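You operate a simulated robot arm through the tools that you are given. There is no shell and no other tool. Be economical: measure what you need, move in short steps, check, and stop when the job is done.

You are at the controls of a simulated two-armed robot. One attempt, no reset.

JOB
Lap the round cover until the flatness block passes it.
Fine: zero the block, slide the cover over its probe before and after lapping, and put it back on the black mat.
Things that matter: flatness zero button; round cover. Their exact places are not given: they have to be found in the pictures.

Only the result counts: the job must be done as asked and must still hold three seconds after the hand-in. Knocking over, shifting, dropping, spilling or breaking anything else fails it. A push-on lid holds only when it is set on centred and level and pressed home; a screw cap is set on level and turned clockwise until tight.

ROBOT AND FRAMES
Two 7-joint arms with fingered hands on one trunk, on a base that drives. Base frame: it is fixed to the floor where the robot stands at the start and does not move with it; the origin is under the middle of the robot, x ahead of it, y to its left, z up. Units: mm, degrees, N and s.
The left shoulder is at the start at [47, 174, 1107], the right one opposite. With the tool pointing down near the work surface each hand reaches from about 300 to 740 mm from the robot's upright axis, wherever it stands, measured 20 degrees to its own side. Places, roughly: flatness zero button [500, 100, 900]. Payload 3.8 kg a hand.
The TCP of each hand is the grasp point between the finger pads, 26 mm short of the fingertips. In the tool frame z runs along the fingers and y along their closing line. The gripper opens to 132 mm. The gripper's body begins 73 mm behind the TCP. The gripper is a hand of 3 fingers: y runs from the thumb to the fingers, the wrist lies at [0, 0, -224] in the tool frame, and closing takes about 1.5 s.
Orientation is that of the tool frame in the base frame, as a unit quaternion [w, x, y, z]. With the fingers straight down and closing along the base's y, the tool's x points along the base's -x, its y along +y and its z along -z.

CONTROLS
- The arms move only by the tool move_arm. It takes "left_series", "right_series" or both (then of equal length, played together; a hand with none holds still); each is a list of rows, each a list of 7 numbers: the shift along the tool's x, y, z in units of 20 mm (1.0 is 20 mm), then the turn, a rotation vector about the tool's x, y, z in units of 4 degrees (1.0 is 4 degrees), then the opening, from 0 (shut) to 1 (fully open). In form: [[tx, ty, tz, ax, ay, az, claw], ...]. A call has 1 to 10 rows; each row shifts and turns the commanded pose from where the row before left it, along the tool's axes as they then stand. A call with a number of a shift or a turn outside -1 to 1 is refused whole. Rows are played at 5 a second. More than 50 mm and 8.6 degrees between two rows, or a gripper value outside its range, and nothing of the call is played. A pose out of reach is approached as far as the arm can. The call stops where the force on the tool passes 40 N (or 10 N more than at its start, if that is more) or the arm is blocked; 0.2 s more then pass. Each finger travels about 108 mm/s and halts on what it meets, pressing with about 27 N; the grip force reading is that of the motor and also rises with nothing between the fingers. The clock runs only during rows and for 0.2 s after the last one: add rows that do not move to give the fingers time. It gives the time, the measured TCP pose, the force on the tool (base axes), the opening and the grip force at its end, in the units of the frame above (readings bear some noise), with the torque about the TCP (base axes, N m) and any sound that the robot's microphone picked up, and new pictures: "show" is both (left out), scene, wrist or none (wrist: the cameras of the hands that moved).
- Cameras (640 x 400 px; columns grow to the right, rows downward): "scene" is now at [183.3, 13.1, 1041.8]; the picture's right is [0.14, -0.99, 0.00], its down [0.20, 0.03, -0.98] and it looks along [0.97, 0.14, 0.20] (base axes); focal length 214 px, centre (320, 200). "left" rides on the left gripper at [-62, 3, -92] in its tool frame; the picture's right is [-0.05, -1.00, 0.00], its down [0.83, -0.04, -0.56] and it looks along [0.55, -0.03, 0.83] (tool axes); focal length 230 px, centre (320, 200). "right" rides on the right gripper at [62, 3, -92] in its tool frame; the picture's right is [-0.05, 1.00, 0.00], its down [-0.83, -0.04, -0.56] and it looks along [-0.55, -0.03, 0.83] (tool axes); focal length 230 px, centre (320, 200).
- raise_lower(by): slides the trunk up (or, below 0, down) by that many mm; the arms and the scene camera ride with it, the base frame stays. It gives what a move gives, with no picture.
- drive_base(legs): drives the robot by 1 to 6 legs, each [ahead, left, turn to the left] in mm, mm and degrees, along the robot's own axes; the way and the turn of a leg run together, so that a leg with both is an arc; at most 1500 mm and 180 degrees a leg. The arms and the cameras ride along, it lands a little off, and it stops where it bumps. It gives what a move gives, and a new picture of the scene camera.
- set_grasp(shape, hand): the hand has 3 fingers and takes this shape, open, in about a second: jaw (thumb against the fingers, like two jaws); tri (thumb and two fingers); tip (a fingertip pinch); poke (one finger out to press); point (the index stretched); flat (the hand flat); cup (the hand cupped); fist (a fist). The gripper value then closes the fingers along that shape, each until it touches; the sizes above hold for jaw. It gives what a move gives, with no picture.
- aim_head(pan, tilt): turns the head with the scene camera to pan (to the left, within 60 degrees either way) and tilt (down, from -29 to 69), counted from straight ahead of the robot. It gives what a move gives, and a new picture of the scene camera.
- probe_pixels(camera, pixels): for up to 12 pixels [column, row] of the newest picture of that camera ("zoom" is the newest enlarged one), the place [x, y, z] in the base frame of the surface seen there, good to about 2 mm. The clock stands still meanwhile.
- enlarge(camera, box): a new picture of the part [left, top, right, bottom] of that camera's present view, enlarged. The clock stands still meanwhile.
- hand_in(): hands the job in; it is judged then, once.

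Go step by step. Measure first, check grasps and placings, and put right what went wrong. The budget is 80 turns and 260 pictures, counting those below and the enlarged ones. Unless the task says otherwise, let go and move clear before handing in, and close with one line.

The tools are called after ">>>" by a JSON object that holds its "api" and its "payload". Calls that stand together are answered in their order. move_arm: Moves the arms, as the interface text tells. Its arguments: {"type":"object","properties":{"left_series":{"type":"array","items":{"type":"array","items":{"type":"number"}}},"right_series":{"type":"array","items":{"type":"array","items":{"type":"number"}}},"show":{"type":"string","enum":["both","scene","wrist","none"]}},"required":[]} The other tools are called the same way: raise_lower (by) slides the trunk up or down; set_grasp (shape, hand) gives the hand a shape; drive_base (legs) drives the base; aim_head (pan, tilt) turns the head that bears the scene camera; probe_pixels (camera, pixels) gives the place of the surface under pixels of a picture; enlarge (camera, box) takes an enlarged picture of a part of a camera's view; hand_in () hands the job in.

At the start:

```text
time: 0.0
left_tcp_pos: [535.5, 276.5, 1123.8]
left_ee_rot: [0.0, -0.001, 1.0, 0.0]
left_ft_force: [-0.5, -0.2, 0.2]
left_ft_torque: [0.01, 0.02, -0.01]
left_grip_width: 131.7
left_grip_force: 0.1
left_shape: jaw
right_tcp_pos: [423.0, -116.7, 1206.5]
right_ee_rot: [0.0, 0.0, 1.0, 0.0]
right_ft_force: [-0.2, 0.2, -0.6]
right_ft_torque: [-0.03, 0.0, 0.03]
right_grip_width: 132.0
right_grip_force: 0.1
right_shape: jaw
trunk travel left (down, up): [-413.0, 69.0]
robot x, y, heading: [-1.9, 3.5, -0.3]
head pan, tilt: [8.3, -11.7]
```

scene: 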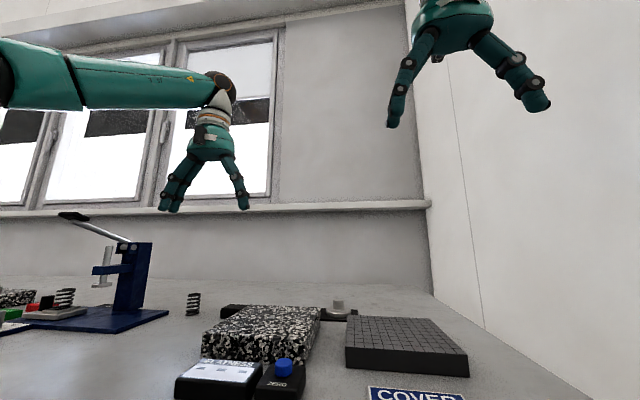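
right: 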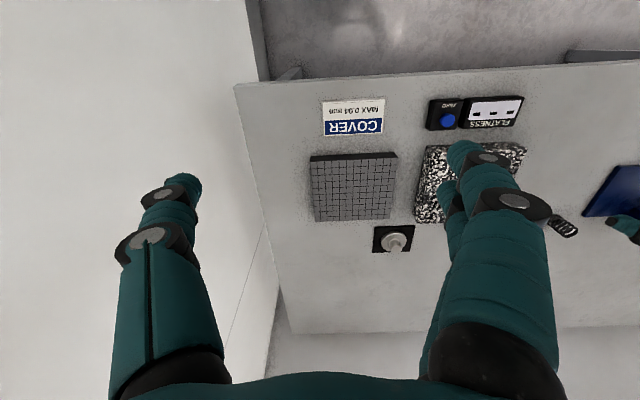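
left: 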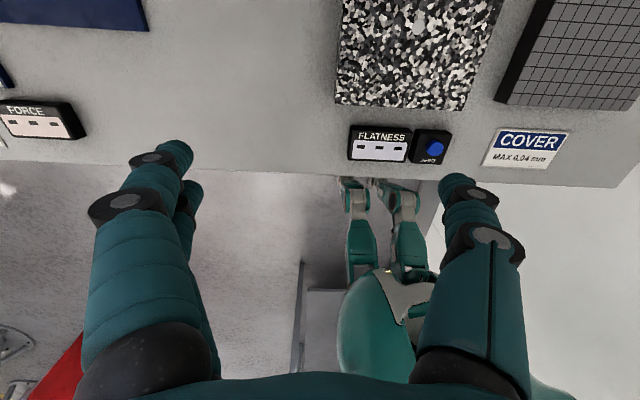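

The pictures show the flatness block (granite), its display with a blue button, a lapping plate (grid), the round cover on the black mat behind, and a card reading "COVER MAX 0.04 mm". I tilt the head down for a better view.

>>> {"api": "aim_head", "payload": {"pan": 0, "tilt": 35}}

```text
time: 1.1
left_tcp_pos: [535.9, 274.2, 1123.8]
left_ee_rot: [0.001, -0.001, 1.0, 0.0]
left_ft_force: [0.1, 0.1, -1.0]
left_ft_torque: [-0.02, 0.01, 0.0]
left_grip_width: 131.7
left_grip_force: 0.0
left_shape: jaw
right_tcp_pos: [422.7, -117.7, 1206.0]
right_ee_rot: [0.0, 0.0, 1.0, 0.001]
right_ft_force: [-0.9, -1.0, 0.4]
right_ft_torque: [0.01, 0.0, 0.0]
right_grip_width: 131.8
right_grip_force: 0.1
right_shape: jaw
trunk travel left (down, up): [-413.0, 69.0]
robot x, y, heading: [-0.3, -0.7, 0.1]
head pan, tilt: [0.0, 35.0]
```

scene: 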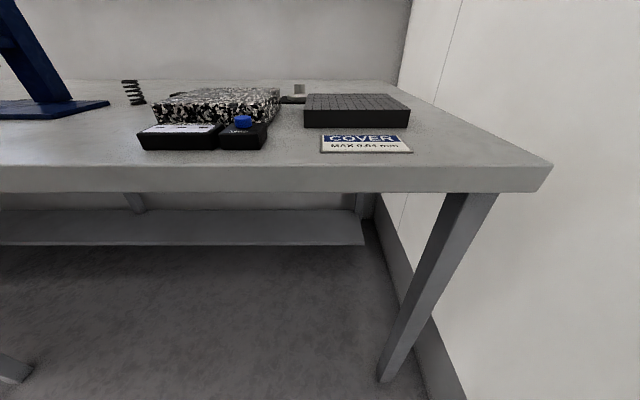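

The table is ahead; I measure the button, cover, plate and granite from the right hand's picture and the scene.

>>> {"api": "probe_pixels", "payload": {"camera": "right", "pixels": [[448, 119], [397, 241], [397, 252], [378, 231], [405, 231], [312, 160], [396, 155], [390, 217], [318, 219], [430, 165], [425, 215], [500, 165]]}}

>>> {"api": "enlarge", "payload": {"camera": "right", "box": [300, 80, 540, 260]}}

>>> {"api": "enlarge", "payload": {"camera": "scene", "box": [120, 70, 420, 165]}}

>>> {"api": "probe_pixels", "payload": {"camera": "left", "pixels": [[340, 100], [460, 105], [495, 8], [345, 5], [420, 20], [435, 150], [380, 50], [500, 98], [630, 105], [555, 5], [530, 160]]}}

```text
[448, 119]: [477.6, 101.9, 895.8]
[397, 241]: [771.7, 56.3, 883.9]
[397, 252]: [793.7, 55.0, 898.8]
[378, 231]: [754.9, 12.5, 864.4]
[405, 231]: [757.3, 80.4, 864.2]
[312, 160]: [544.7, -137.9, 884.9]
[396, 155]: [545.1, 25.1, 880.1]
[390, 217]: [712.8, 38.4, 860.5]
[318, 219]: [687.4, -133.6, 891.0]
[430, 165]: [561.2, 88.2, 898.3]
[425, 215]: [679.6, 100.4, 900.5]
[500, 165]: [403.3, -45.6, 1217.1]
```

```text
2.22 times, centred on (420, 170) of right
```

zoom: 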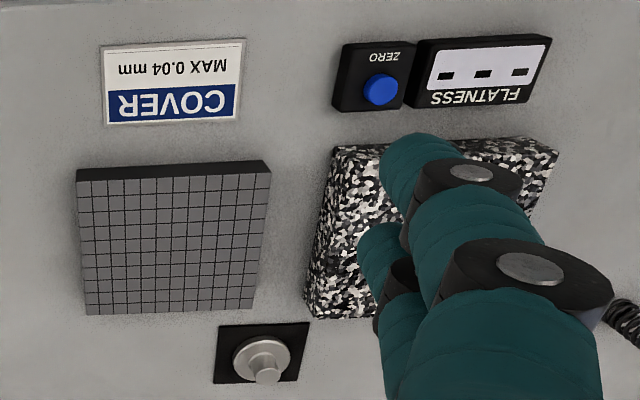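

```text
2.13 times, centred on (270, 118) of scene
```

zoom: 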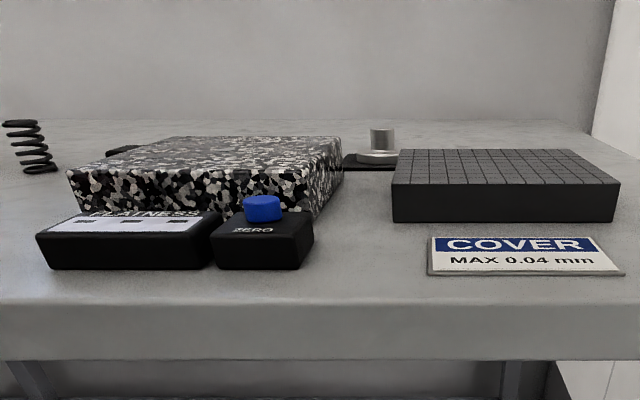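

```text
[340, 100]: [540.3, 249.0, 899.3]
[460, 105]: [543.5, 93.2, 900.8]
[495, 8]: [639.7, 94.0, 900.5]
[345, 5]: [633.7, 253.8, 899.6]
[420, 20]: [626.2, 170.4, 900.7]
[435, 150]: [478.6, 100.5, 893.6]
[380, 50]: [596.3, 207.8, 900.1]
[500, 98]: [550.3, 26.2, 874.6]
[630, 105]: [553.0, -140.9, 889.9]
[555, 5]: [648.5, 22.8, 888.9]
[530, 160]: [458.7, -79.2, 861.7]
```

The cover (about [775, 48]) is far off, so I will drive nearer; first I measure the table edge, the wall, and the card/foot region.

>>> {"api": "probe_pixels", "payload": {"camera": "scene", "pixels": [[320, 168], [320, 190], [320, 240], [300, 215], [450, 230], [480, 100], [600, 100], [40, 40], [70, 105], [135, 213], [8, 360]]}}

>>> {"api": "probe_pixels", "payload": {"camera": "left", "pixels": [[360, 195], [360, 240], [370, 330], [400, 240], [420, 28], [300, 172], [300, 290], [440, 330]]}}

```text
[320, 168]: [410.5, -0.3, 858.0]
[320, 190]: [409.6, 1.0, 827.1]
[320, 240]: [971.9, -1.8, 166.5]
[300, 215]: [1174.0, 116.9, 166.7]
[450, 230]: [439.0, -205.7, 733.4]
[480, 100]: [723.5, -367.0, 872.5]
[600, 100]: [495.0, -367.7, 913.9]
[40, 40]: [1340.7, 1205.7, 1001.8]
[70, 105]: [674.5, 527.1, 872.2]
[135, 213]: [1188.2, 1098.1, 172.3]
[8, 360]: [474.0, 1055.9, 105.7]
```

```text
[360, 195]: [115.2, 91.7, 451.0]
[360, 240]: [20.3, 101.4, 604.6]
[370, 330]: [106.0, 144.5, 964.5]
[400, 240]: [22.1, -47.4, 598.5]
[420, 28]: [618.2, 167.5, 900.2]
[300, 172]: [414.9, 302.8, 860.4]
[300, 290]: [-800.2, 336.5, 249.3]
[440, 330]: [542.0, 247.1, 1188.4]
```

The table edge is at x=410 and the wall at y=-367, so there is room. I drive 130 ahead and 20 right, and get a downward view.

>>> {"api": "drive_base", "payload": {"legs": [[130, -20, 0]]}}

>>> {"api": "raise_lower", "payload": {"by": 60}}

>>> {"api": "aim_head", "payload": {"pan": 5, "tilt": 40}}

```text
time: 2.4
left_tcp_pos: [665.1, 256.9, 1124.7]
left_ee_rot: [0.0, 0.0, 1.0, 0.0]
left_ft_force: [-0.3, -0.4, 0.6]
left_ft_torque: [0.01, 0.01, -0.03]
left_grip_width: 132.0
left_grip_force: 0.1
left_shape: jaw
right_tcp_pos: [552.2, -137.4, 1205.7]
right_ee_rot: [0.0, 0.0, 1.0, 0.0]
right_ft_force: [0.5, -0.4, -0.6]
right_ft_torque: [-0.03, 0.01, 0.01]
right_grip_width: 132.0
right_grip_force: 0.0
right_shape: jaw
trunk travel left (down, up): [-413.0, 69.0]
robot x, y, heading: [127.3, -17.9, 0.1]
head pan, tilt: [0.0, 35.0]
```

scene: 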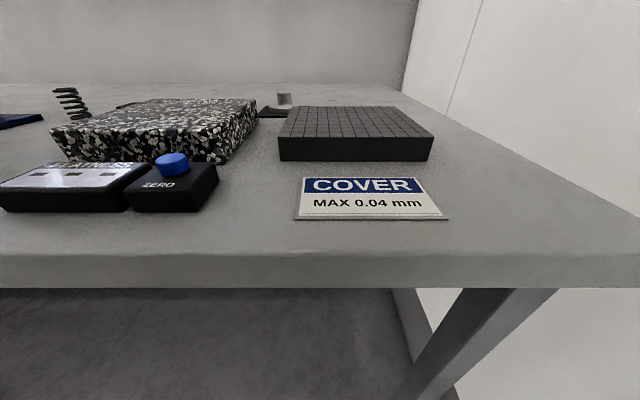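

```text
time: 3.4
left_tcp_pos: [666.5, 255.8, 1182.1]
left_ee_rot: [0.0, -0.001, 1.0, 0.0]
left_ft_force: [1.0, -0.2, -0.5]
left_ft_torque: [-0.03, 0.02, -0.02]
left_grip_width: 131.8
left_grip_force: 0.0
left_shape: jaw
right_tcp_pos: [553.0, -136.6, 1265.2]
right_ee_rot: [-0.001, 0.001, 1.0, 0.0]
right_ft_force: [1.0, 0.6, 0.0]
right_ft_torque: [0.0, 0.05, 0.01]
right_grip_width: 132.1
right_grip_force: 0.1
right_shape: jaw
trunk travel left (down, up): [-473.0, 9.0]
robot x, y, heading: [129.5, -19.1, 0.1]
head pan, tilt: [0.0, 35.0]
```

```text
time: 4.1
left_tcp_pos: [666.2, 256.3, 1183.9]
left_ee_rot: [0.0, 0.0, 1.0, 0.0]
left_ft_force: [-0.1, -0.3, -0.2]
left_ft_torque: [-0.02, -0.02, 0.05]
left_grip_width: 131.7
left_grip_force: 0.0
left_shape: jaw
right_tcp_pos: [552.1, -136.3, 1265.6]
right_ee_rot: [0.0, 0.0, 1.0, 0.0]
right_ft_force: [-0.1, -1.0, 0.0]
right_ft_torque: [0.02, -0.01, 0.01]
right_grip_width: 131.9
right_grip_force: 0.0
right_shape: jaw
trunk travel left (down, up): [-473.0, 9.0]
robot x, y, heading: [130.3, -19.3, -0.1]
head pan, tilt: [5.0, 40.0]
```

scene: 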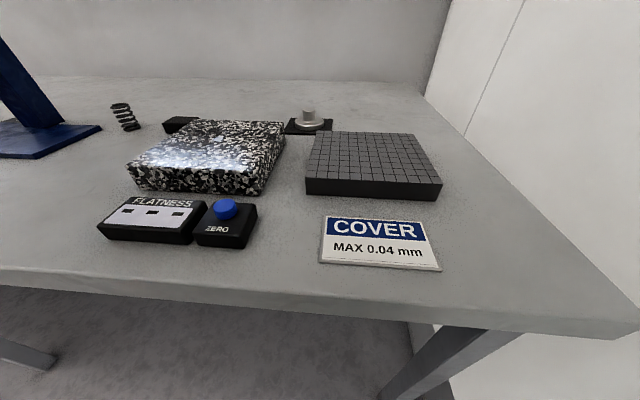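

Now a good overview: granite at (210,155), cover at (310,120), button (225,208). I enlarge to see the probe and the cover's shape.

>>> {"api": "enlarge", "payload": {"camera": "scene", "box": [90, 95, 290, 250]}}

>>> {"api": "probe_pixels", "payload": {"camera": "zoom", "pixels": [[415, 130], [430, 350], [430, 370]]}}

>>> {"api": "enlarge", "payload": {"camera": "scene", "box": [280, 90, 340, 140]}}

>>> {"api": "probe_pixels", "payload": {"camera": "scene", "pixels": [[309, 109], [309, 116], [297, 123], [323, 122], [310, 126], [290, 132], [332, 130], [290, 119], [131, 182], [242, 194], [285, 128], [196, 121]]}}

>>> {"api": "probe_pixels", "payload": {"camera": "scene", "pixels": [[306, 177], [440, 184], [425, 134], [313, 133], [225, 205], [225, 201], [219, 138], [180, 122]]}}

```text
2.58 times, centred on (190, 172) of scene
```

zoom: 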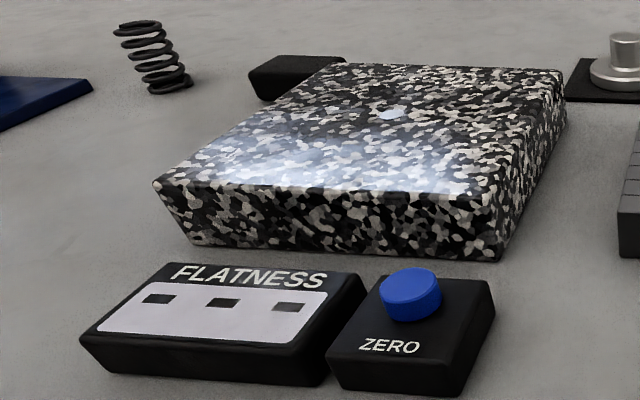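

```text
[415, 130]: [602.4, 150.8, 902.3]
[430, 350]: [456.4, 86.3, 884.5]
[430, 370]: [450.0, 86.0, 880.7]
```

```text
8.00 times, centred on (310, 115) of scene
```

zoom: 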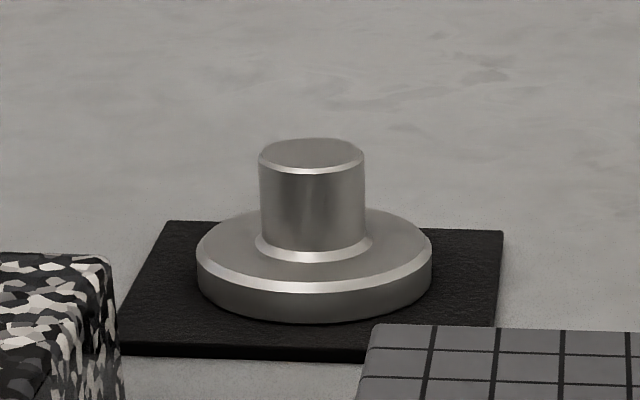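

```text
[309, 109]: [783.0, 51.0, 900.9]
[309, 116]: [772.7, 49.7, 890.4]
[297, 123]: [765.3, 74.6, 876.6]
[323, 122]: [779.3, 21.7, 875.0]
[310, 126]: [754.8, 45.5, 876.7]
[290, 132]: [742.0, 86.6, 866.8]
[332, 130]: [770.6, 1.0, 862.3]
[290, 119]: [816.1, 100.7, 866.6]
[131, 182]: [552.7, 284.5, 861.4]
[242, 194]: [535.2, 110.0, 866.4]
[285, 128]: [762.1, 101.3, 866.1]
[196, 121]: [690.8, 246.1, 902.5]
```

```text
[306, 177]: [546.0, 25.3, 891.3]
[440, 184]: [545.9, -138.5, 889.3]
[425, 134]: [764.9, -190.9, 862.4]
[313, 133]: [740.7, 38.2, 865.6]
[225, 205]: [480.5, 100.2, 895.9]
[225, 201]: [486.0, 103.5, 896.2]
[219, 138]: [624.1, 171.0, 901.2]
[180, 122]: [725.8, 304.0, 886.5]
```

The probe is the pale spot on the granite at about [622,169,901]; the cover sits at about [780,49] with a knob of about 25 mm (top z 901); button top about [482,101,897]. I close the left hand and bring it above the button, moving the right hand out of the way.

>>> {"api": "move_arm", "payload": {"left_series": [[0.92, -0.775, 0.8, 0, 0, 0, 0], [0.92, -0.775, 0.8, 0, 0, 0, 0], [0.92, -0.775, 0.8, 0, 0, 0, 0], [0.92, -0.775, 0.8, 0, 0, 0, 0], [0.92, -0.775, 0.8, 0, 0, 0, 0], [0.92, -0.775, 0.8, 0, 0, 0, 0], [0.92, -0.775, 0.8, 0, 0, 0, 0], [0.92, -0.775, 0.8, 0, 0, 0, 0], [0.92, -0.775, 0.8, 0, 0, 0, 0], [0.92, -0.775, 0.8, 0, 0, 0, 0]], "right_series": [[0.5, -0.4, -0.1, 0, 0, 0, 1], [0.5, -0.4, -0.1, 0, 0, 0, 1], [0.5, -0.4, -0.1, 0, 0, 0, 1], [0.5, -0.4, -0.1, 0, 0, 0, 1], [0.5, -0.4, -0.1, 0, 0, 0, 1], [0.5, -0.4, -0.1, 0, 0, 0, 1], [0.5, -0.4, -0.1, 0, 0, 0, 1], [0.5, -0.4, -0.1, 0, 0, 0, 1], [0.5, -0.4, -0.1, 0, 0, 0, 1], [0.5, -0.4, -0.1, 0, 0, 0, 1]], "show": "both"}}

```text
time: 6.3
left_tcp_pos: [480.5, 100.7, 1024.4]
left_ee_rot: [0.001, 0.0, 1.0, -0.001]
left_ft_force: [-0.9, -0.7, 0.2]
left_ft_torque: [0.01, 0.0, -0.01]
left_grip_width: 0.0
left_grip_force: 26.5
left_shape: jaw
right_tcp_pos: [452.4, -218.2, 1285.7]
right_ee_rot: [0.002, 0.0, 1.0, 0.0]
right_ft_force: [0.8, 0.0, 0.0]
right_ft_torque: [0.0, 0.0, -0.02]
right_grip_width: 131.9
right_grip_force: 0.0
right_shape: jaw
trunk travel left (down, up): [-473.0, 9.0]
robot x, y, heading: [131.3, -24.5, -0.1]
head pan, tilt: [5.0, 40.0]
```

scene: 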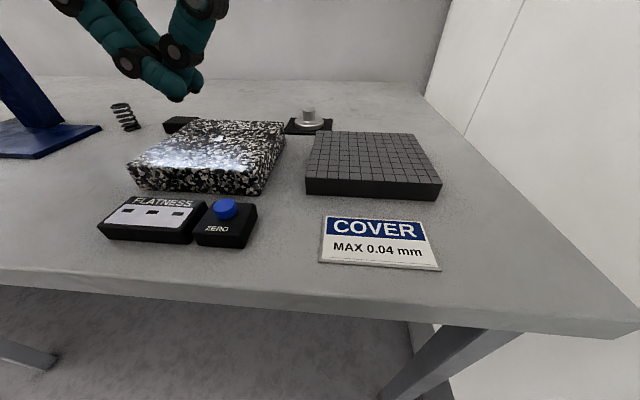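
right: 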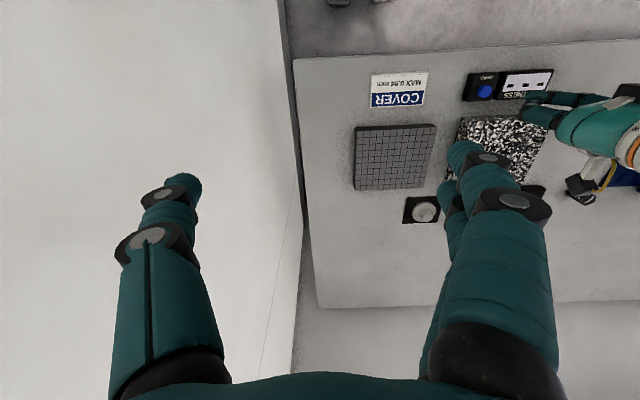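
left: 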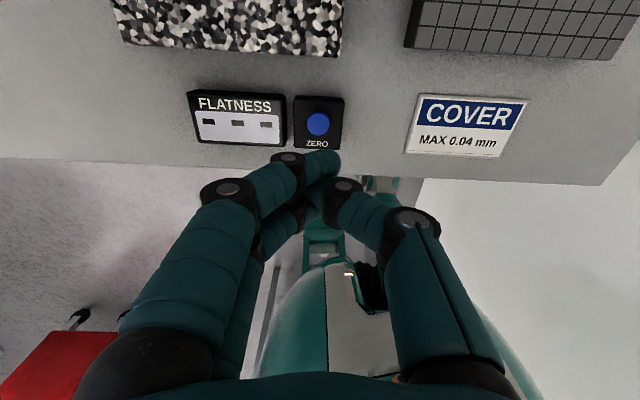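

The closed fingertips are in line above the button; I descend to just above it and press gently.

>>> {"api": "move_arm", "payload": {"left_series": [[0, 0, 0.9, 0, 0, 0, 0], [0, 0, 0.9, 0, 0, 0, 0], [0, 0, 0.9, 0, 0, 0, 0], [0, 0, 0.9, 0, 0, 0, 0], [0, 0, 0.9, 0, 0, 0, 0], [0, 0, 0.15, 0, 0, 0, 0], [0, 0, 0.15, 0, 0, 0, 0], [0, 0, 0.1, 0, 0, 0, 0]], "show": "both"}}

```text
time: 8.1
left_tcp_pos: [480.4, 99.9, 925.8]
left_ee_rot: [-0.001, -0.001, 1.0, 0.001]
left_ft_force: [0.0, -0.6, 0.1]
left_ft_torque: [-0.01, 0.01, 0.02]
left_grip_width: 0.0
left_grip_force: 26.7
left_shape: jaw
right_tcp_pos: [452.0, -217.7, 1286.2]
right_ee_rot: [0.001, 0.0, 1.0, 0.0]
right_ft_force: [1.3, -0.2, -0.5]
right_ft_torque: [0.0, 0.0, 0.01]
right_grip_width: 131.9
right_grip_force: 0.1
right_shape: jaw
trunk travel left (down, up): [-473.0, 9.0]
robot x, y, heading: [130.5, -21.6, 0.1]
head pan, tilt: [5.0, 40.0]
```

scene: 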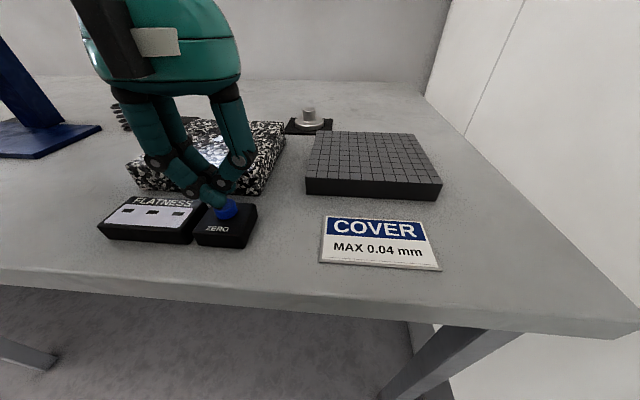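
left: 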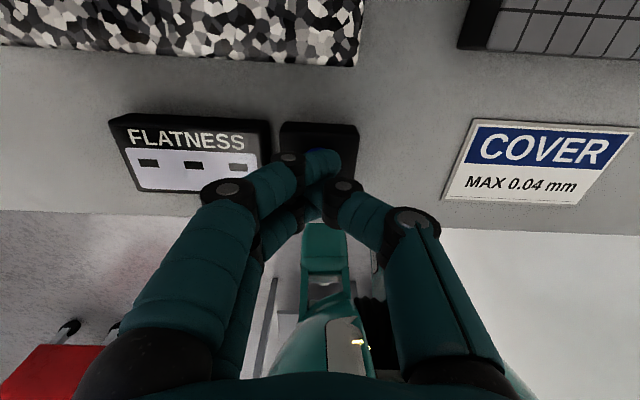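

The fingertips are on the verge of the button; no force yet. I press down in 2 mm rows.

>>> {"api": "move_arm", "payload": {"left_series": [[0, 0, 0.1, 0, 0, 0, 0], [0, 0, 0.1, 0, 0, 0, 0], [0, 0, 0.1, 0, 0, 0, 0], [0, 0, 0.1, 0, 0, 0, 0]], "show": "scene"}}

>>> {"api": "enlarge", "payload": {"camera": "scene", "box": [90, 185, 270, 250]}}

```text
time: 9.1
left_tcp_pos: [481.0, 100.3, 918.4]
left_ee_rot: [0.0, -0.001, 1.0, -0.001]
left_ft_force: [0.0, -0.6, 1.1]
left_ft_torque: [0.01, 0.01, 0.0]
left_grip_width: 0.1
left_grip_force: 26.8
left_shape: jaw
right_tcp_pos: [452.9, -216.9, 1286.8]
right_ee_rot: [0.001, 0.0, 1.0, -0.001]
right_ft_force: [0.5, 1.0, 0.5]
right_ft_torque: [0.0, -0.02, -0.03]
right_grip_width: 131.9
right_grip_force: 0.1
right_shape: jaw
trunk travel left (down, up): [-473.0, 9.0]
robot x, y, heading: [129.1, -21.9, 0.2]
head pan, tilt: [5.0, 40.0]
```

scene: 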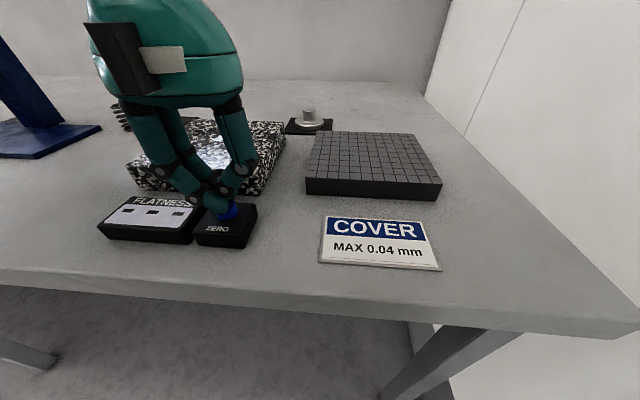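

```text
3.56 times, centred on (180, 218) of scene
```

zoom: 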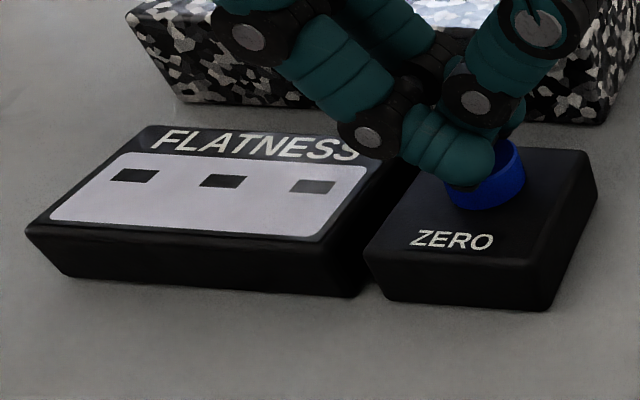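

The fingertip touches the button a little left of its centre with barely any force. I press further with a small shift to the right.

>>> {"api": "move_arm", "payload": {"left_series": [[0.1, -0.15, 0, 0, 0, 0, 0], [0, 0, 0.1, 0, 0, 0, 0], [0, 0, 0.1, 0, 0, 0, 0], [0, 0, 0.1, 0, 0, 0, 0], [0, 0, 0, 0, 0, 0, 0]], "show": "scene"}}

>>> {"api": "enlarge", "payload": {"camera": "scene", "box": [90, 185, 270, 250]}}

```text
time: 10.3
left_tcp_pos: [477.9, 97.9, 912.5]
left_ee_rot: [0.001, -0.001, 1.0, -0.002]
left_ft_force: [0.1, -0.3, 4.1]
left_ft_torque: [-0.01, -0.02, -0.02]
left_grip_width: 0.0
left_grip_force: 26.7
left_shape: jaw
right_tcp_pos: [452.4, -217.1, 1286.2]
right_ee_rot: [0.001, 0.0, 1.0, 0.0]
right_ft_force: [1.2, -0.7, -0.7]
right_ft_torque: [0.03, 0.03, 0.0]
right_grip_width: 131.7
right_grip_force: 0.1
right_shape: jaw
trunk travel left (down, up): [-473.0, 9.0]
robot x, y, heading: [131.5, -17.4, 0.0]
head pan, tilt: [5.0, 40.0]
heard: click
```

scene: 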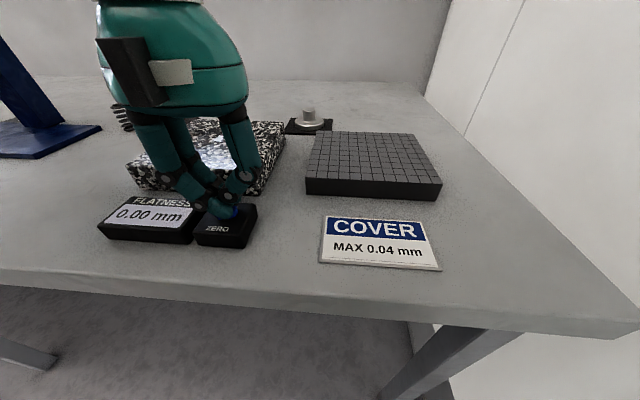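

```text
3.56 times, centred on (180, 218) of scene
```

zoom: 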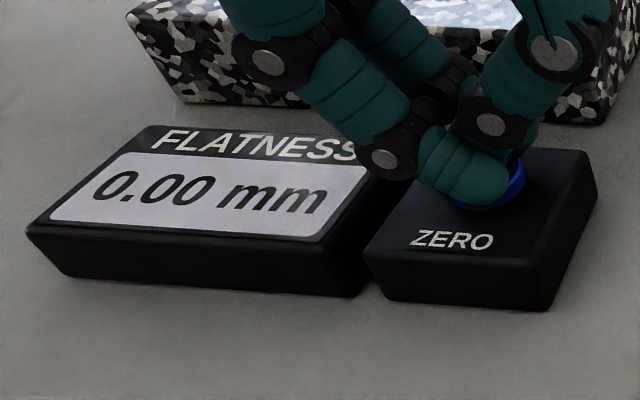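

A click, and the display reads 0.00 mm: zeroed. Now I raise the hand and go above the cover.

>>> {"api": "move_arm", "payload": {"left_series": [[0, 0, -0.8, 0, 0, 0, 0], [0, 0, -1, 0, 0, 0, 0], [0, 0, -1, 0, 0, 0, 0], [0, 0, -1, 0, 0, 0, 0], [0, 0, -1, 0, 0, 0, 0], [-1, -0.16, -0.5, 0, 0, 0, 0.5], [-1, -0.16, 0, 0, 0, 0, 0.5], [-1, -0.16, 0, 0, 0, 0, 0.5], [-1, -0.16, 0, 0, 0, 0, 0.5], [-1, -0.16, 0, 0, 0, 0, 0.5]], "show": "none"}}

>>> {"api": "move_arm", "payload": {"left_series": [[-1, -0.16, 0, 0, 0, 0, 0.5], [-1, -0.16, 0, 0, 0, 0, 0.5], [-1, -0.16, 0, 0, 0, 0, 0.5], [-1, -0.16, 0, 0, 0, 0, 0.5], [-1, -0.16, 0, 0, 0, 0, 0.5], [-1, -0.16, 0, 0, 0, 0, 0.5], [-1, -0.16, 0, 0, 0, 0, 0.5], [-1, -0.16, 0, 0, 0, 0, 0.5], [-1, -0.16, 0, 0, 0, 0, 0.5], [-1, -0.16, 0, 0, 0, 0, 0.5]]}}

```text
time: 12.5
left_tcp_pos: [580.5, 83.1, 1019.0]
left_ee_rot: [0.0, -0.001, 1.0, 0.0]
left_ft_force: [0.1, -0.2, 0.5]
left_ft_torque: [0.0, 0.0, 0.02]
left_grip_width: 65.6
left_grip_force: 0.1
left_shape: jaw
right_tcp_pos: [453.2, -215.6, 1285.9]
right_ee_rot: [0.0, 0.0, 1.0, 0.0]
right_ft_force: [0.6, 0.3, 0.7]
right_ft_torque: [0.0, 0.03, -0.03]
right_grip_width: 131.7
right_grip_force: 0.0
right_shape: jaw
trunk travel left (down, up): [-473.0, 9.0]
robot x, y, heading: [128.1, -20.0, 0.2]
head pan, tilt: [5.0, 40.0]
```

```text
time: 14.7
left_tcp_pos: [762.0, 53.8, 1016.9]
left_ee_rot: [0.001, 0.0, 1.0, 0.0]
left_ft_force: [-0.1, 0.1, 1.1]
left_ft_torque: [-0.01, 0.01, 0.01]
left_grip_width: 65.7
left_grip_force: 0.1
left_shape: jaw
left hand out of reach, approached as far as the arm can: row 10
right_tcp_pos: [452.4, -217.2, 1286.5]
right_ee_rot: [0.0, 0.0, 1.0, 0.0]
right_ft_force: [1.1, 0.5, -0.6]
right_ft_torque: [-0.02, -0.01, 0.01]
right_grip_width: 131.8
right_grip_force: 0.1
right_shape: jaw
trunk travel left (down, up): [-473.0, 9.0]
robot x, y, heading: [127.4, -27.3, 0.0]
head pan, tilt: [5.0, 40.0]
```

scene: 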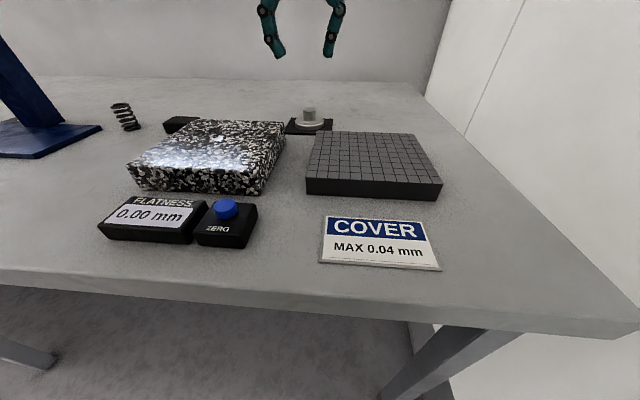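
left: 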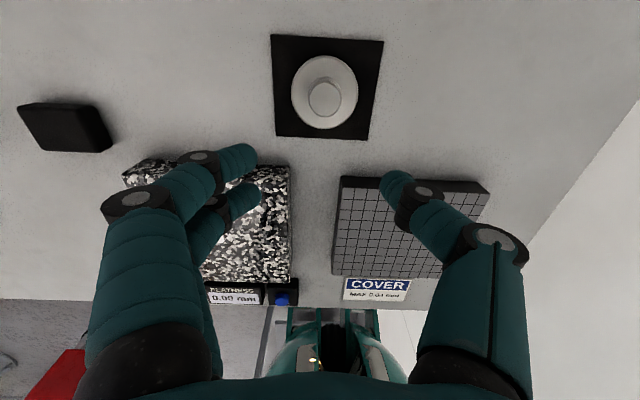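

The arm is at its limit at x=762; the cover is clearly seen at (325,97). I measure it and drive 50 mm further ahead.

>>> {"api": "probe_pixels", "payload": {"camera": "left", "pixels": [[325, 97], [325, 85], [310, 99], [340, 99], [325, 113], [294, 92], [356, 92], [320, 57], [276, 40], [378, 44], [370, 137], [278, 135]]}}

>>> {"api": "enlarge", "payload": {"camera": "left", "box": [260, 20, 400, 150]}}

>>> {"api": "drive_base", "payload": {"legs": [[55, 0, 0]]}}

```text
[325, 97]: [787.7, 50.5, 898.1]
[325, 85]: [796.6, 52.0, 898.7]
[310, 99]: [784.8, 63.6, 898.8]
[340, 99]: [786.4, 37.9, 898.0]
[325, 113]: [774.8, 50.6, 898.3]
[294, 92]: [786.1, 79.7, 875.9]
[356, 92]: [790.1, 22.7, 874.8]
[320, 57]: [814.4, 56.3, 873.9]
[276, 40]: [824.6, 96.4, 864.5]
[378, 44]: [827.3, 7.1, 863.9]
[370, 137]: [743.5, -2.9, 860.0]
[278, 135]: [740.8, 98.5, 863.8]
```

```text
3.08 times, centred on (330, 85) of left
```

zoom: 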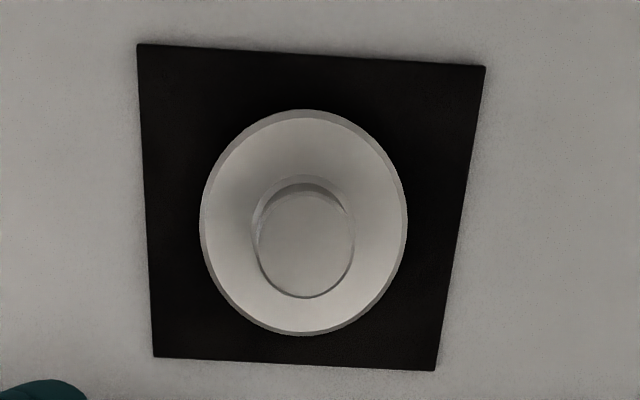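

```text
time: 15.6
left_tcp_pos: [816.5, 54.7, 1018.6]
left_ee_rot: [0.001, -0.001, 1.0, -0.001]
left_ft_force: [0.2, 0.3, -0.2]
left_ft_torque: [0.05, 0.02, -0.04]
left_grip_width: 65.7
left_grip_force: 0.1
left_shape: jaw
right_tcp_pos: [506.9, -217.3, 1286.1]
right_ee_rot: [0.001, 0.002, 1.0, 0.0]
right_ft_force: [-0.4, -0.3, -0.8]
right_ft_torque: [0.0, 0.02, -0.05]
right_grip_width: 132.1
right_grip_force: 0.0
right_shape: jaw
trunk travel left (down, up): [-473.0, 9.0]
robot x, y, heading: [183.9, -21.1, -0.2]
head pan, tilt: [5.0, 40.0]
```

scene: 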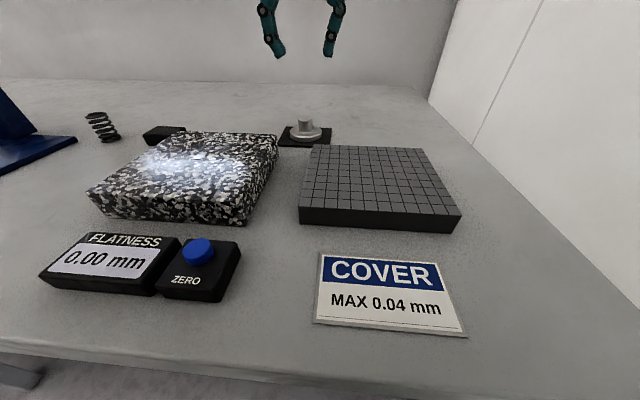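

Knob centre is about [786,50.5], diameter 27, top 898, disc top 875; mat centre [785,49]. The hand is at x 816; I shift back over it and descend partway.

>>> {"api": "move_arm", "payload": {"left_series": [[0.76, -0.1, 0, 0, 0, 0, 0.5], [0.76, -0.1, 0, 0, 0, 0, 0.5], [0, 0, 0.8, 0, 0, 0, 0.5], [0, 0, 0.8, 0, 0, 0, 0.5], [0, 0, 0.8, 0, 0, 0, 0.5], [0, 0, 0.8, 0, 0, 0, 0.5], [0, 0, 0, 0, 0, 0, 0.5]]}}

```text
time: 17.2
left_tcp_pos: [786.7, 50.1, 952.7]
left_ee_rot: [0.0, -0.001, 1.0, 0.0]
left_ft_force: [-0.7, 0.3, -1.1]
left_ft_torque: [0.0, -0.01, 0.0]
left_grip_width: 65.6
left_grip_force: 0.1
left_shape: jaw
right_tcp_pos: [507.7, -216.4, 1286.6]
right_ee_rot: [0.001, 0.001, 1.0, 0.0]
right_ft_force: [0.4, 0.4, -0.2]
right_ft_torque: [-0.01, -0.04, -0.05]
right_grip_width: 131.8
right_grip_force: 0.0
right_shape: jaw
trunk travel left (down, up): [-473.0, 9.0]
robot x, y, heading: [186.6, -24.7, -0.0]
head pan, tilt: [5.0, 40.0]
```

scene: 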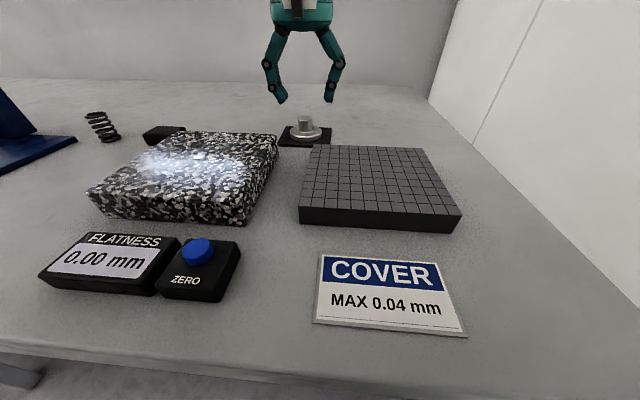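
left: 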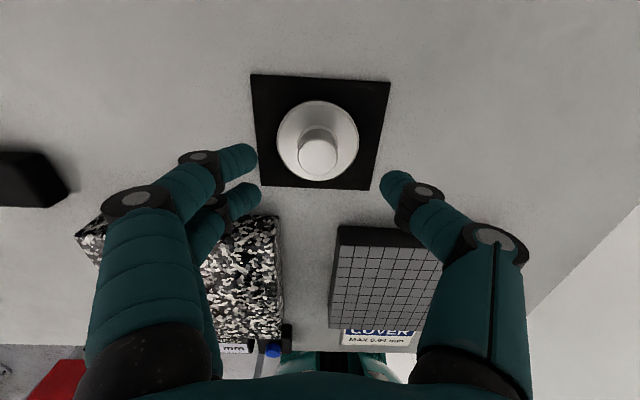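

Aligned over the knob. I descend to z about 906 and close.

>>> {"api": "move_arm", "payload": {"left_series": [[0, 0, 0.8, 0, 0, 0, 0.5], [0, 0, 0.8, 0, 0, 0, 0.5], [0, 0, 0.5, 0, 0, 0, 0.5], [0, 0, 0.2, 0, 0, 0, 0.5], [0, 0, 0, 0, 0, 0, 0.5]]}}

```text
time: 18.4
left_tcp_pos: [786.3, 50.5, 906.7]
left_ee_rot: [0.0, -0.001, 1.0, 0.0]
left_ft_force: [0.5, -0.3, 0.0]
left_ft_torque: [-0.03, -0.02, -0.02]
left_grip_width: 65.3
left_grip_force: 0.1
left_shape: jaw
right_tcp_pos: [507.3, -217.8, 1285.9]
right_ee_rot: [0.001, 0.001, 1.0, 0.0]
right_ft_force: [0.8, -0.2, 0.0]
right_ft_torque: [0.01, 0.04, -0.01]
right_grip_width: 131.9
right_grip_force: 0.0
right_shape: jaw
trunk travel left (down, up): [-473.0, 9.0]
robot x, y, heading: [187.3, -20.4, 0.1]
head pan, tilt: [5.0, 40.0]
```

scene: 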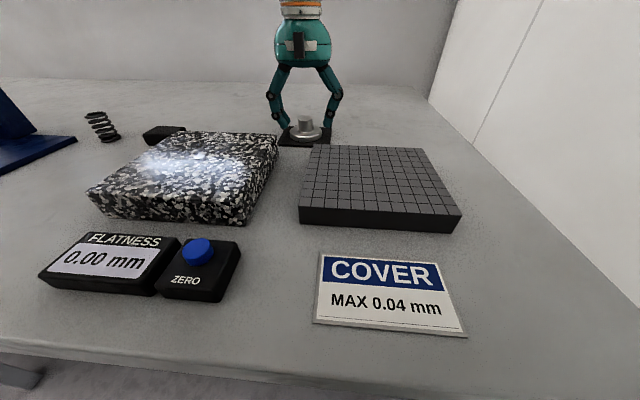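
left: 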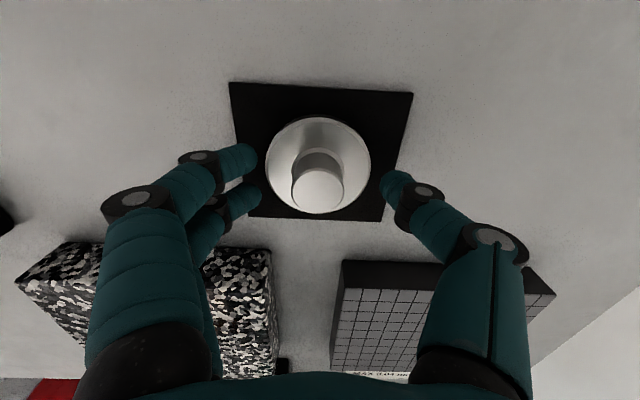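

The knob is between the fingers with clearance; closing now.

>>> {"api": "move_arm", "payload": {"left_series": [[0, 0, 0, 0, 0, 0, 0.3], [0, 0, 0, 0, 0, 0, 0], [0, 0, 0, 0, 0, 0, 0], [0, 0, 0, 0, 0, 0, 0], [0, 0, 0, 0, 0, 0, 0], [0, 0, 0, 0, 0, 0, 0]]}}

```text
time: 19.8
left_tcp_pos: [786.5, 49.9, 906.7]
left_ee_rot: [0.0, 0.0, 1.0, -0.001]
left_ft_force: [0.1, 0.1, 0.2]
left_ft_torque: [0.02, 0.0, 0.0]
left_grip_width: 18.7
left_grip_force: 26.3
left_shape: jaw
right_tcp_pos: [507.4, -218.1, 1286.4]
right_ee_rot: [0.001, 0.002, 1.0, 0.0]
right_ft_force: [-0.2, -0.5, 0.5]
right_ft_torque: [-0.05, 0.02, 0.0]
right_grip_width: 131.9
right_grip_force: 0.1
right_shape: jaw
trunk travel left (down, up): [-473.0, 9.0]
robot x, y, heading: [183.2, -18.4, 0.2]
head pan, tilt: [5.0, 40.0]
```

scene: 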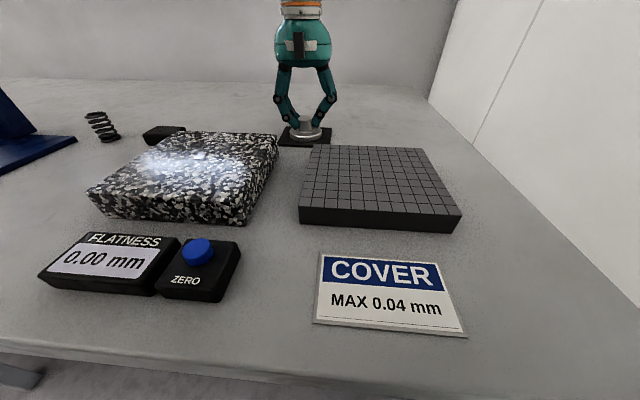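
left: 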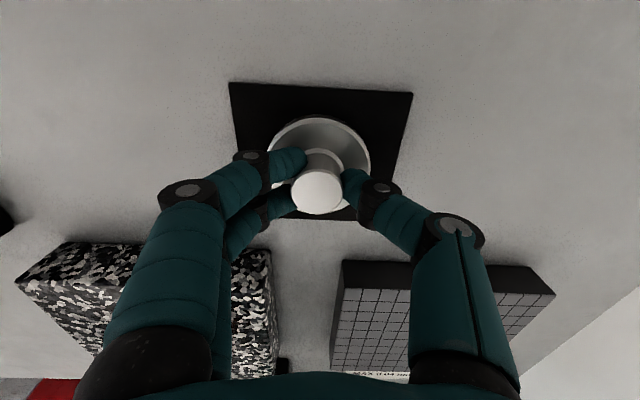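

Gripped (width 18.7, 26 N). I lift and check.

>>> {"api": "move_arm", "payload": {"left_series": [[0, 0, -0.4, 0, 0, 0, 0], [0, 0, -0.6, 0, 0, 0, 0], [0, 0, -0.8, 0, 0, 0, 0], [0, 0, -1, 0, 0, 0, 0], [0, 0, -1, 0, 0, 0, 0], [0, 0, 0, 0, 0, 0, 0]]}}

```text
time: 21.2
left_tcp_pos: [787.1, 51.7, 983.1]
left_ee_rot: [-0.001, -0.001, 1.0, -0.001]
left_ft_force: [0.3, 0.9, -0.6]
left_ft_torque: [-0.02, -0.03, -0.05]
left_grip_width: 18.3
left_grip_force: 27.0
left_shape: jaw
right_tcp_pos: [508.7, -217.5, 1285.4]
right_ee_rot: [-0.001, 0.001, 1.0, 0.0]
right_ft_force: [0.0, -0.6, -0.2]
right_ft_torque: [0.02, -0.02, 0.01]
right_grip_width: 131.9
right_grip_force: 0.0
right_shape: jaw
trunk travel left (down, up): [-473.0, 9.0]
robot x, y, heading: [182.2, -17.8, 0.2]
head pan, tilt: [5.0, 40.0]
```

scene: 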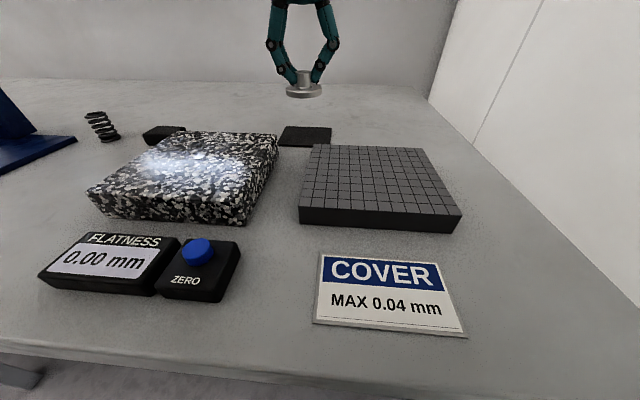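
left: 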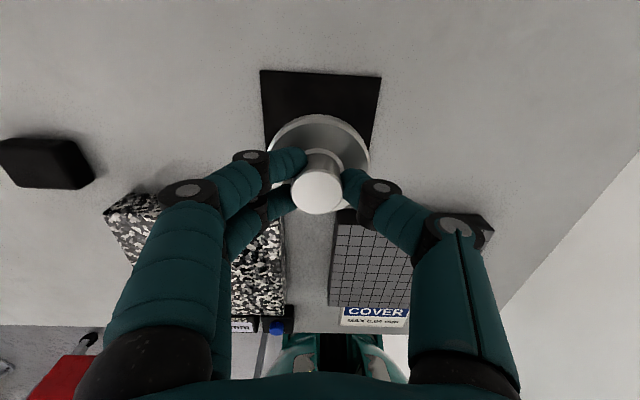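

The cover is lifted level. I carry it over the granite to the left of the probe ([621,215]).

>>> {"api": "move_arm", "payload": {"left_series": [[0.83, 0.816, 0, 0, 0, 0, 0], [0.83, 0.816, 0, 0, 0, 0, 0], [0.83, 0.816, 0, 0, 0, 0, 0], [0.83, 0.816, 0, 0, 0, 0, 0], [0.83, 0.816, 0, 0, 0, 0, 0], [0.83, 0.816, 0, 0, 0, 0, 0], [0.83, 0.816, 0, 0, 0, 0, 0], [0.83, 0.816, 0, 0, 0, 0, 0], [0.83, 0.816, 0, 0, 0, 0, 0], [0.83, 0.816, 0, 0, 0, 0, 0]], "show": "none"}}

>>> {"api": "move_arm", "payload": {"left_series": [[0, 0, 0.8, 0, 0, 0, 0], [0, 0, 0.5, 0, 0, 0, 0], [0, 0, 0.25, 0, 0, 0, 0], [0, 0, 0, 0, 0, 0, 0]]}}

```text
time: 23.4
left_tcp_pos: [618.5, 214.1, 982.8]
left_ee_rot: [0.0, -0.001, 1.0, -0.001]
left_ft_force: [-0.6, 0.4, -1.2]
left_ft_torque: [0.01, 0.01, -0.01]
left_grip_width: 18.2
left_grip_force: 26.6
left_shape: jaw
right_tcp_pos: [506.7, -218.2, 1286.4]
right_ee_rot: [0.001, 0.001, 1.0, -0.001]
right_ft_force: [0.2, -0.1, 0.8]
right_ft_torque: [0.0, 0.0, -0.03]
right_grip_width: 131.7
right_grip_force: 0.0
right_shape: jaw
trunk travel left (down, up): [-473.0, 9.0]
robot x, y, heading: [182.3, -21.4, -0.1]
head pan, tilt: [5.0, 40.0]
```

```text
time: 24.4
left_tcp_pos: [620.3, 213.2, 951.3]
left_ee_rot: [0.001, -0.002, 1.0, -0.001]
left_ft_force: [0.6, -0.2, -0.9]
left_ft_torque: [-0.01, 0.02, 0.01]
left_grip_width: 18.2
left_grip_force: 26.4
left_shape: jaw
right_tcp_pos: [507.3, -217.1, 1286.2]
right_ee_rot: [0.001, 0.002, 1.0, 0.001]
right_ft_force: [-0.3, -1.1, -0.2]
right_ft_torque: [-0.01, -0.01, -0.02]
right_grip_width: 131.8
right_grip_force: 0.1
right_shape: jaw
trunk travel left (down, up): [-473.0, 9.0]
robot x, y, heading: [182.7, -18.6, 0.0]
head pan, tilt: [5.0, 40.0]
```

scene: 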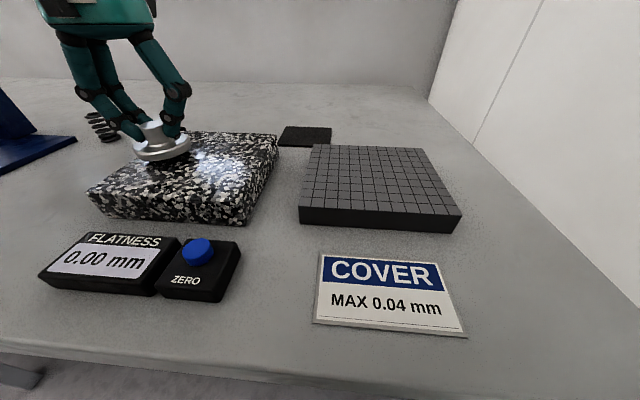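
left: 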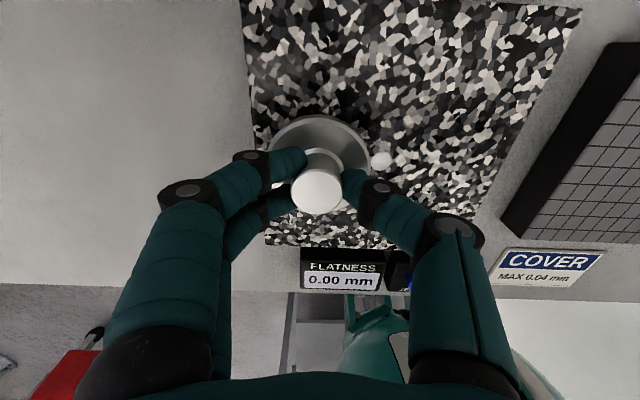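

The cover hovers above the granite, the probe visible at (380,160) of the left view. I locate it and lower till light contact.

>>> {"api": "probe_pixels", "payload": {"camera": "left", "pixels": [[381, 161], [420, 120]]}}

>>> {"api": "move_arm", "payload": {"left_series": [[0, 0, 0.15, 0, 0, 0, 0], [0, 0, 0.1, 0, 0, 0, 0], [0, 0, 0.1, 0, 0, 0, 0], [0, 0, 0, 0, 0, 0, 0]], "show": "none"}}

```text
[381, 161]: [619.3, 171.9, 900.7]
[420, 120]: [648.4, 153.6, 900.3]
```

```text
time: 25.4
left_tcp_pos: [621.1, 212.1, 945.0]
left_ee_rot: [0.0, 0.0, 1.0, 0.0]
left_ft_force: [-0.1, 0.2, -0.5]
left_ft_torque: [-0.01, -0.03, -0.02]
left_grip_width: 18.3
left_grip_force: 26.9
left_shape: jaw
right_tcp_pos: [507.1, -217.8, 1286.9]
right_ee_rot: [0.001, 0.001, 1.0, 0.0]
right_ft_force: [0.6, 0.2, -0.5]
right_ft_torque: [0.01, 0.02, 0.0]
right_grip_width: 131.8
right_grip_force: 0.0
right_shape: jaw
trunk travel left (down, up): [-473.0, 9.0]
robot x, y, heading: [185.4, -22.4, -0.1]
head pan, tilt: [5.0, 40.0]
```

>>> {"api": "move_arm", "payload": {"left_series": [[0, 0, 0.06, 0, 0, 0, 0], [0, 0, 0.06, 0, 0, 0, 0], [0, 0, 0, 0, 0, 0, 0]], "show": "none"}}

```text
time: 26.2
left_tcp_pos: [619.4, 211.6, 941.8]
left_ee_rot: [0.001, -0.001, 1.0, -0.001]
left_ft_force: [0.1, 0.0, -0.8]
left_ft_torque: [0.0, -0.01, -0.01]
left_grip_width: 18.3
left_grip_force: 27.1
left_shape: jaw
right_tcp_pos: [506.4, -216.7, 1287.1]
right_ee_rot: [0.001, 0.001, 1.0, -0.001]
right_ft_force: [0.8, -0.3, -0.1]
right_ft_torque: [-0.02, -0.03, 0.03]
right_grip_width: 131.9
right_grip_force: 0.1
right_shape: jaw
trunk travel left (down, up): [-473.0, 9.0]
robot x, y, heading: [183.1, -21.6, 0.1]
head pan, tilt: [5.0, 40.0]
```

No contact yet at z 942; I go on in 1 mm rows.

>>> {"api": "move_arm", "payload": {"left_series": [[0, 0, 0.05, 0, 0, 0, 0], [0, 0, 0.05, 0, 0, 0, 0], [0, 0, 0, 0, 0, 0, 0]], "show": "scene"}}

>>> {"api": "enlarge", "payload": {"camera": "scene", "box": [80, 100, 290, 230]}}

```text
time: 27.0
left_tcp_pos: [619.3, 213.2, 942.6]
left_ee_rot: [0.001, -0.001, 1.0, -0.001]
left_ft_force: [0.9, -0.8, 8.3]
left_ft_torque: [0.01, 0.03, -0.01]
left_grip_width: 18.8
left_grip_force: 27.1
left_shape: jaw
right_tcp_pos: [505.9, -217.7, 1286.2]
right_ee_rot: [0.0, 0.001, 1.0, 0.0]
right_ft_force: [0.3, 0.8, 0.4]
right_ft_torque: [-0.02, 0.0, -0.01]
right_grip_width: 131.8
right_grip_force: 0.0
right_shape: jaw
trunk travel left (down, up): [-473.0, 9.0]
robot x, y, heading: [182.5, -17.2, -0.3]
head pan, tilt: [5.0, 40.0]
```

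scene: 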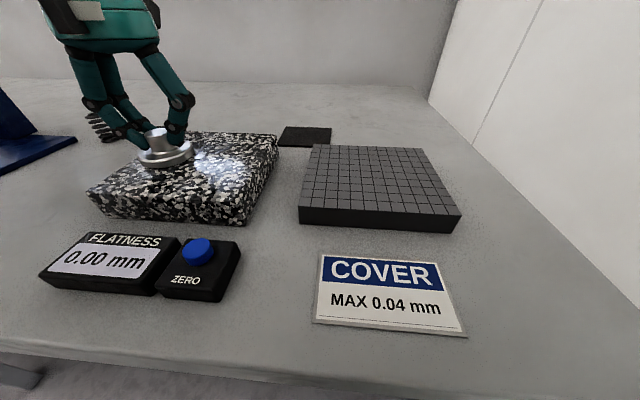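

```text
3.05 times, centred on (185, 165) of scene
```

zoom: 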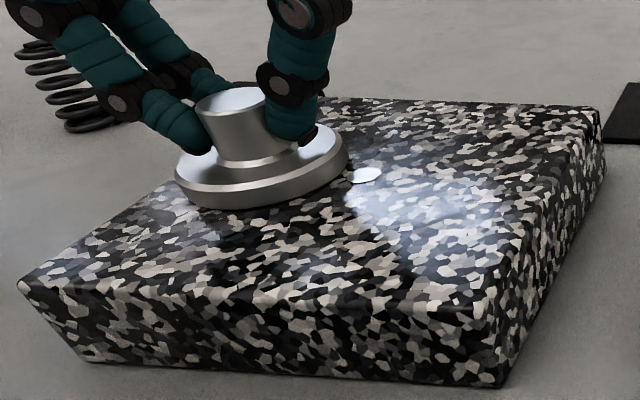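

Contact with 8 N, the cover sits flat on the block next to the probe. I slide it over the probe.

>>> {"api": "move_arm", "payload": {"left_series": [[0, -0.25, 0, 0, 0, 0, 0], [0, -0.25, 0, 0, 0, 0, 0], [0, -0.25, 0, 0, 0, 0, 0], [0, -0.25, 0, 0, 0, 0, 0], [0, -0.25, 0, 0, 0, 0, 0], [0, -0.25, 0, 0, 0, 0, 0], [0, -0.25, 0, 0, 0, 0, 0], [0, -0.25, 0, 0, 0, 0, 0], [0, 0, 0, 0, 0, 0, 0]], "show": "scene"}}

```text
time: 29.0
left_tcp_pos: [618.6, 173.4, 940.6]
left_ee_rot: [0.001, -0.001, 1.0, 0.0]
left_ft_force: [-0.1, 7.2, 15.8]
left_ft_torque: [0.27, 0.04, -0.06]
left_grip_width: 19.1
left_grip_force: 27.0
left_shape: jaw
right_tcp_pos: [506.9, -215.8, 1286.3]
right_ee_rot: [0.001, 0.001, 1.0, 0.0]
right_ft_force: [-0.3, -0.5, -0.5]
right_ft_torque: [-0.03, -0.01, -0.01]
right_grip_width: 132.0
right_grip_force: 0.1
right_shape: jaw
trunk travel left (down, up): [-473.0, 9.0]
robot x, y, heading: [185.0, -20.1, -0.0]
head pan, tilt: [5.0, 40.0]
```

scene: 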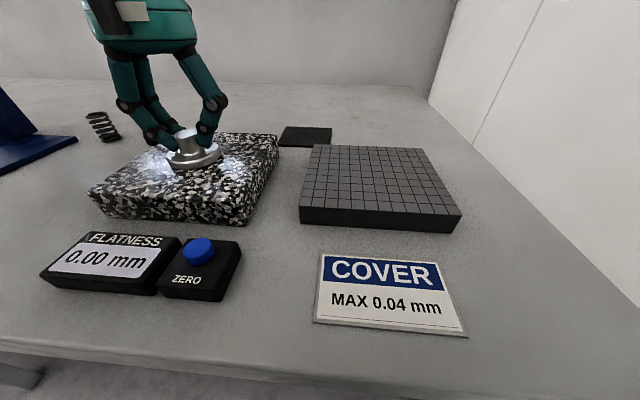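

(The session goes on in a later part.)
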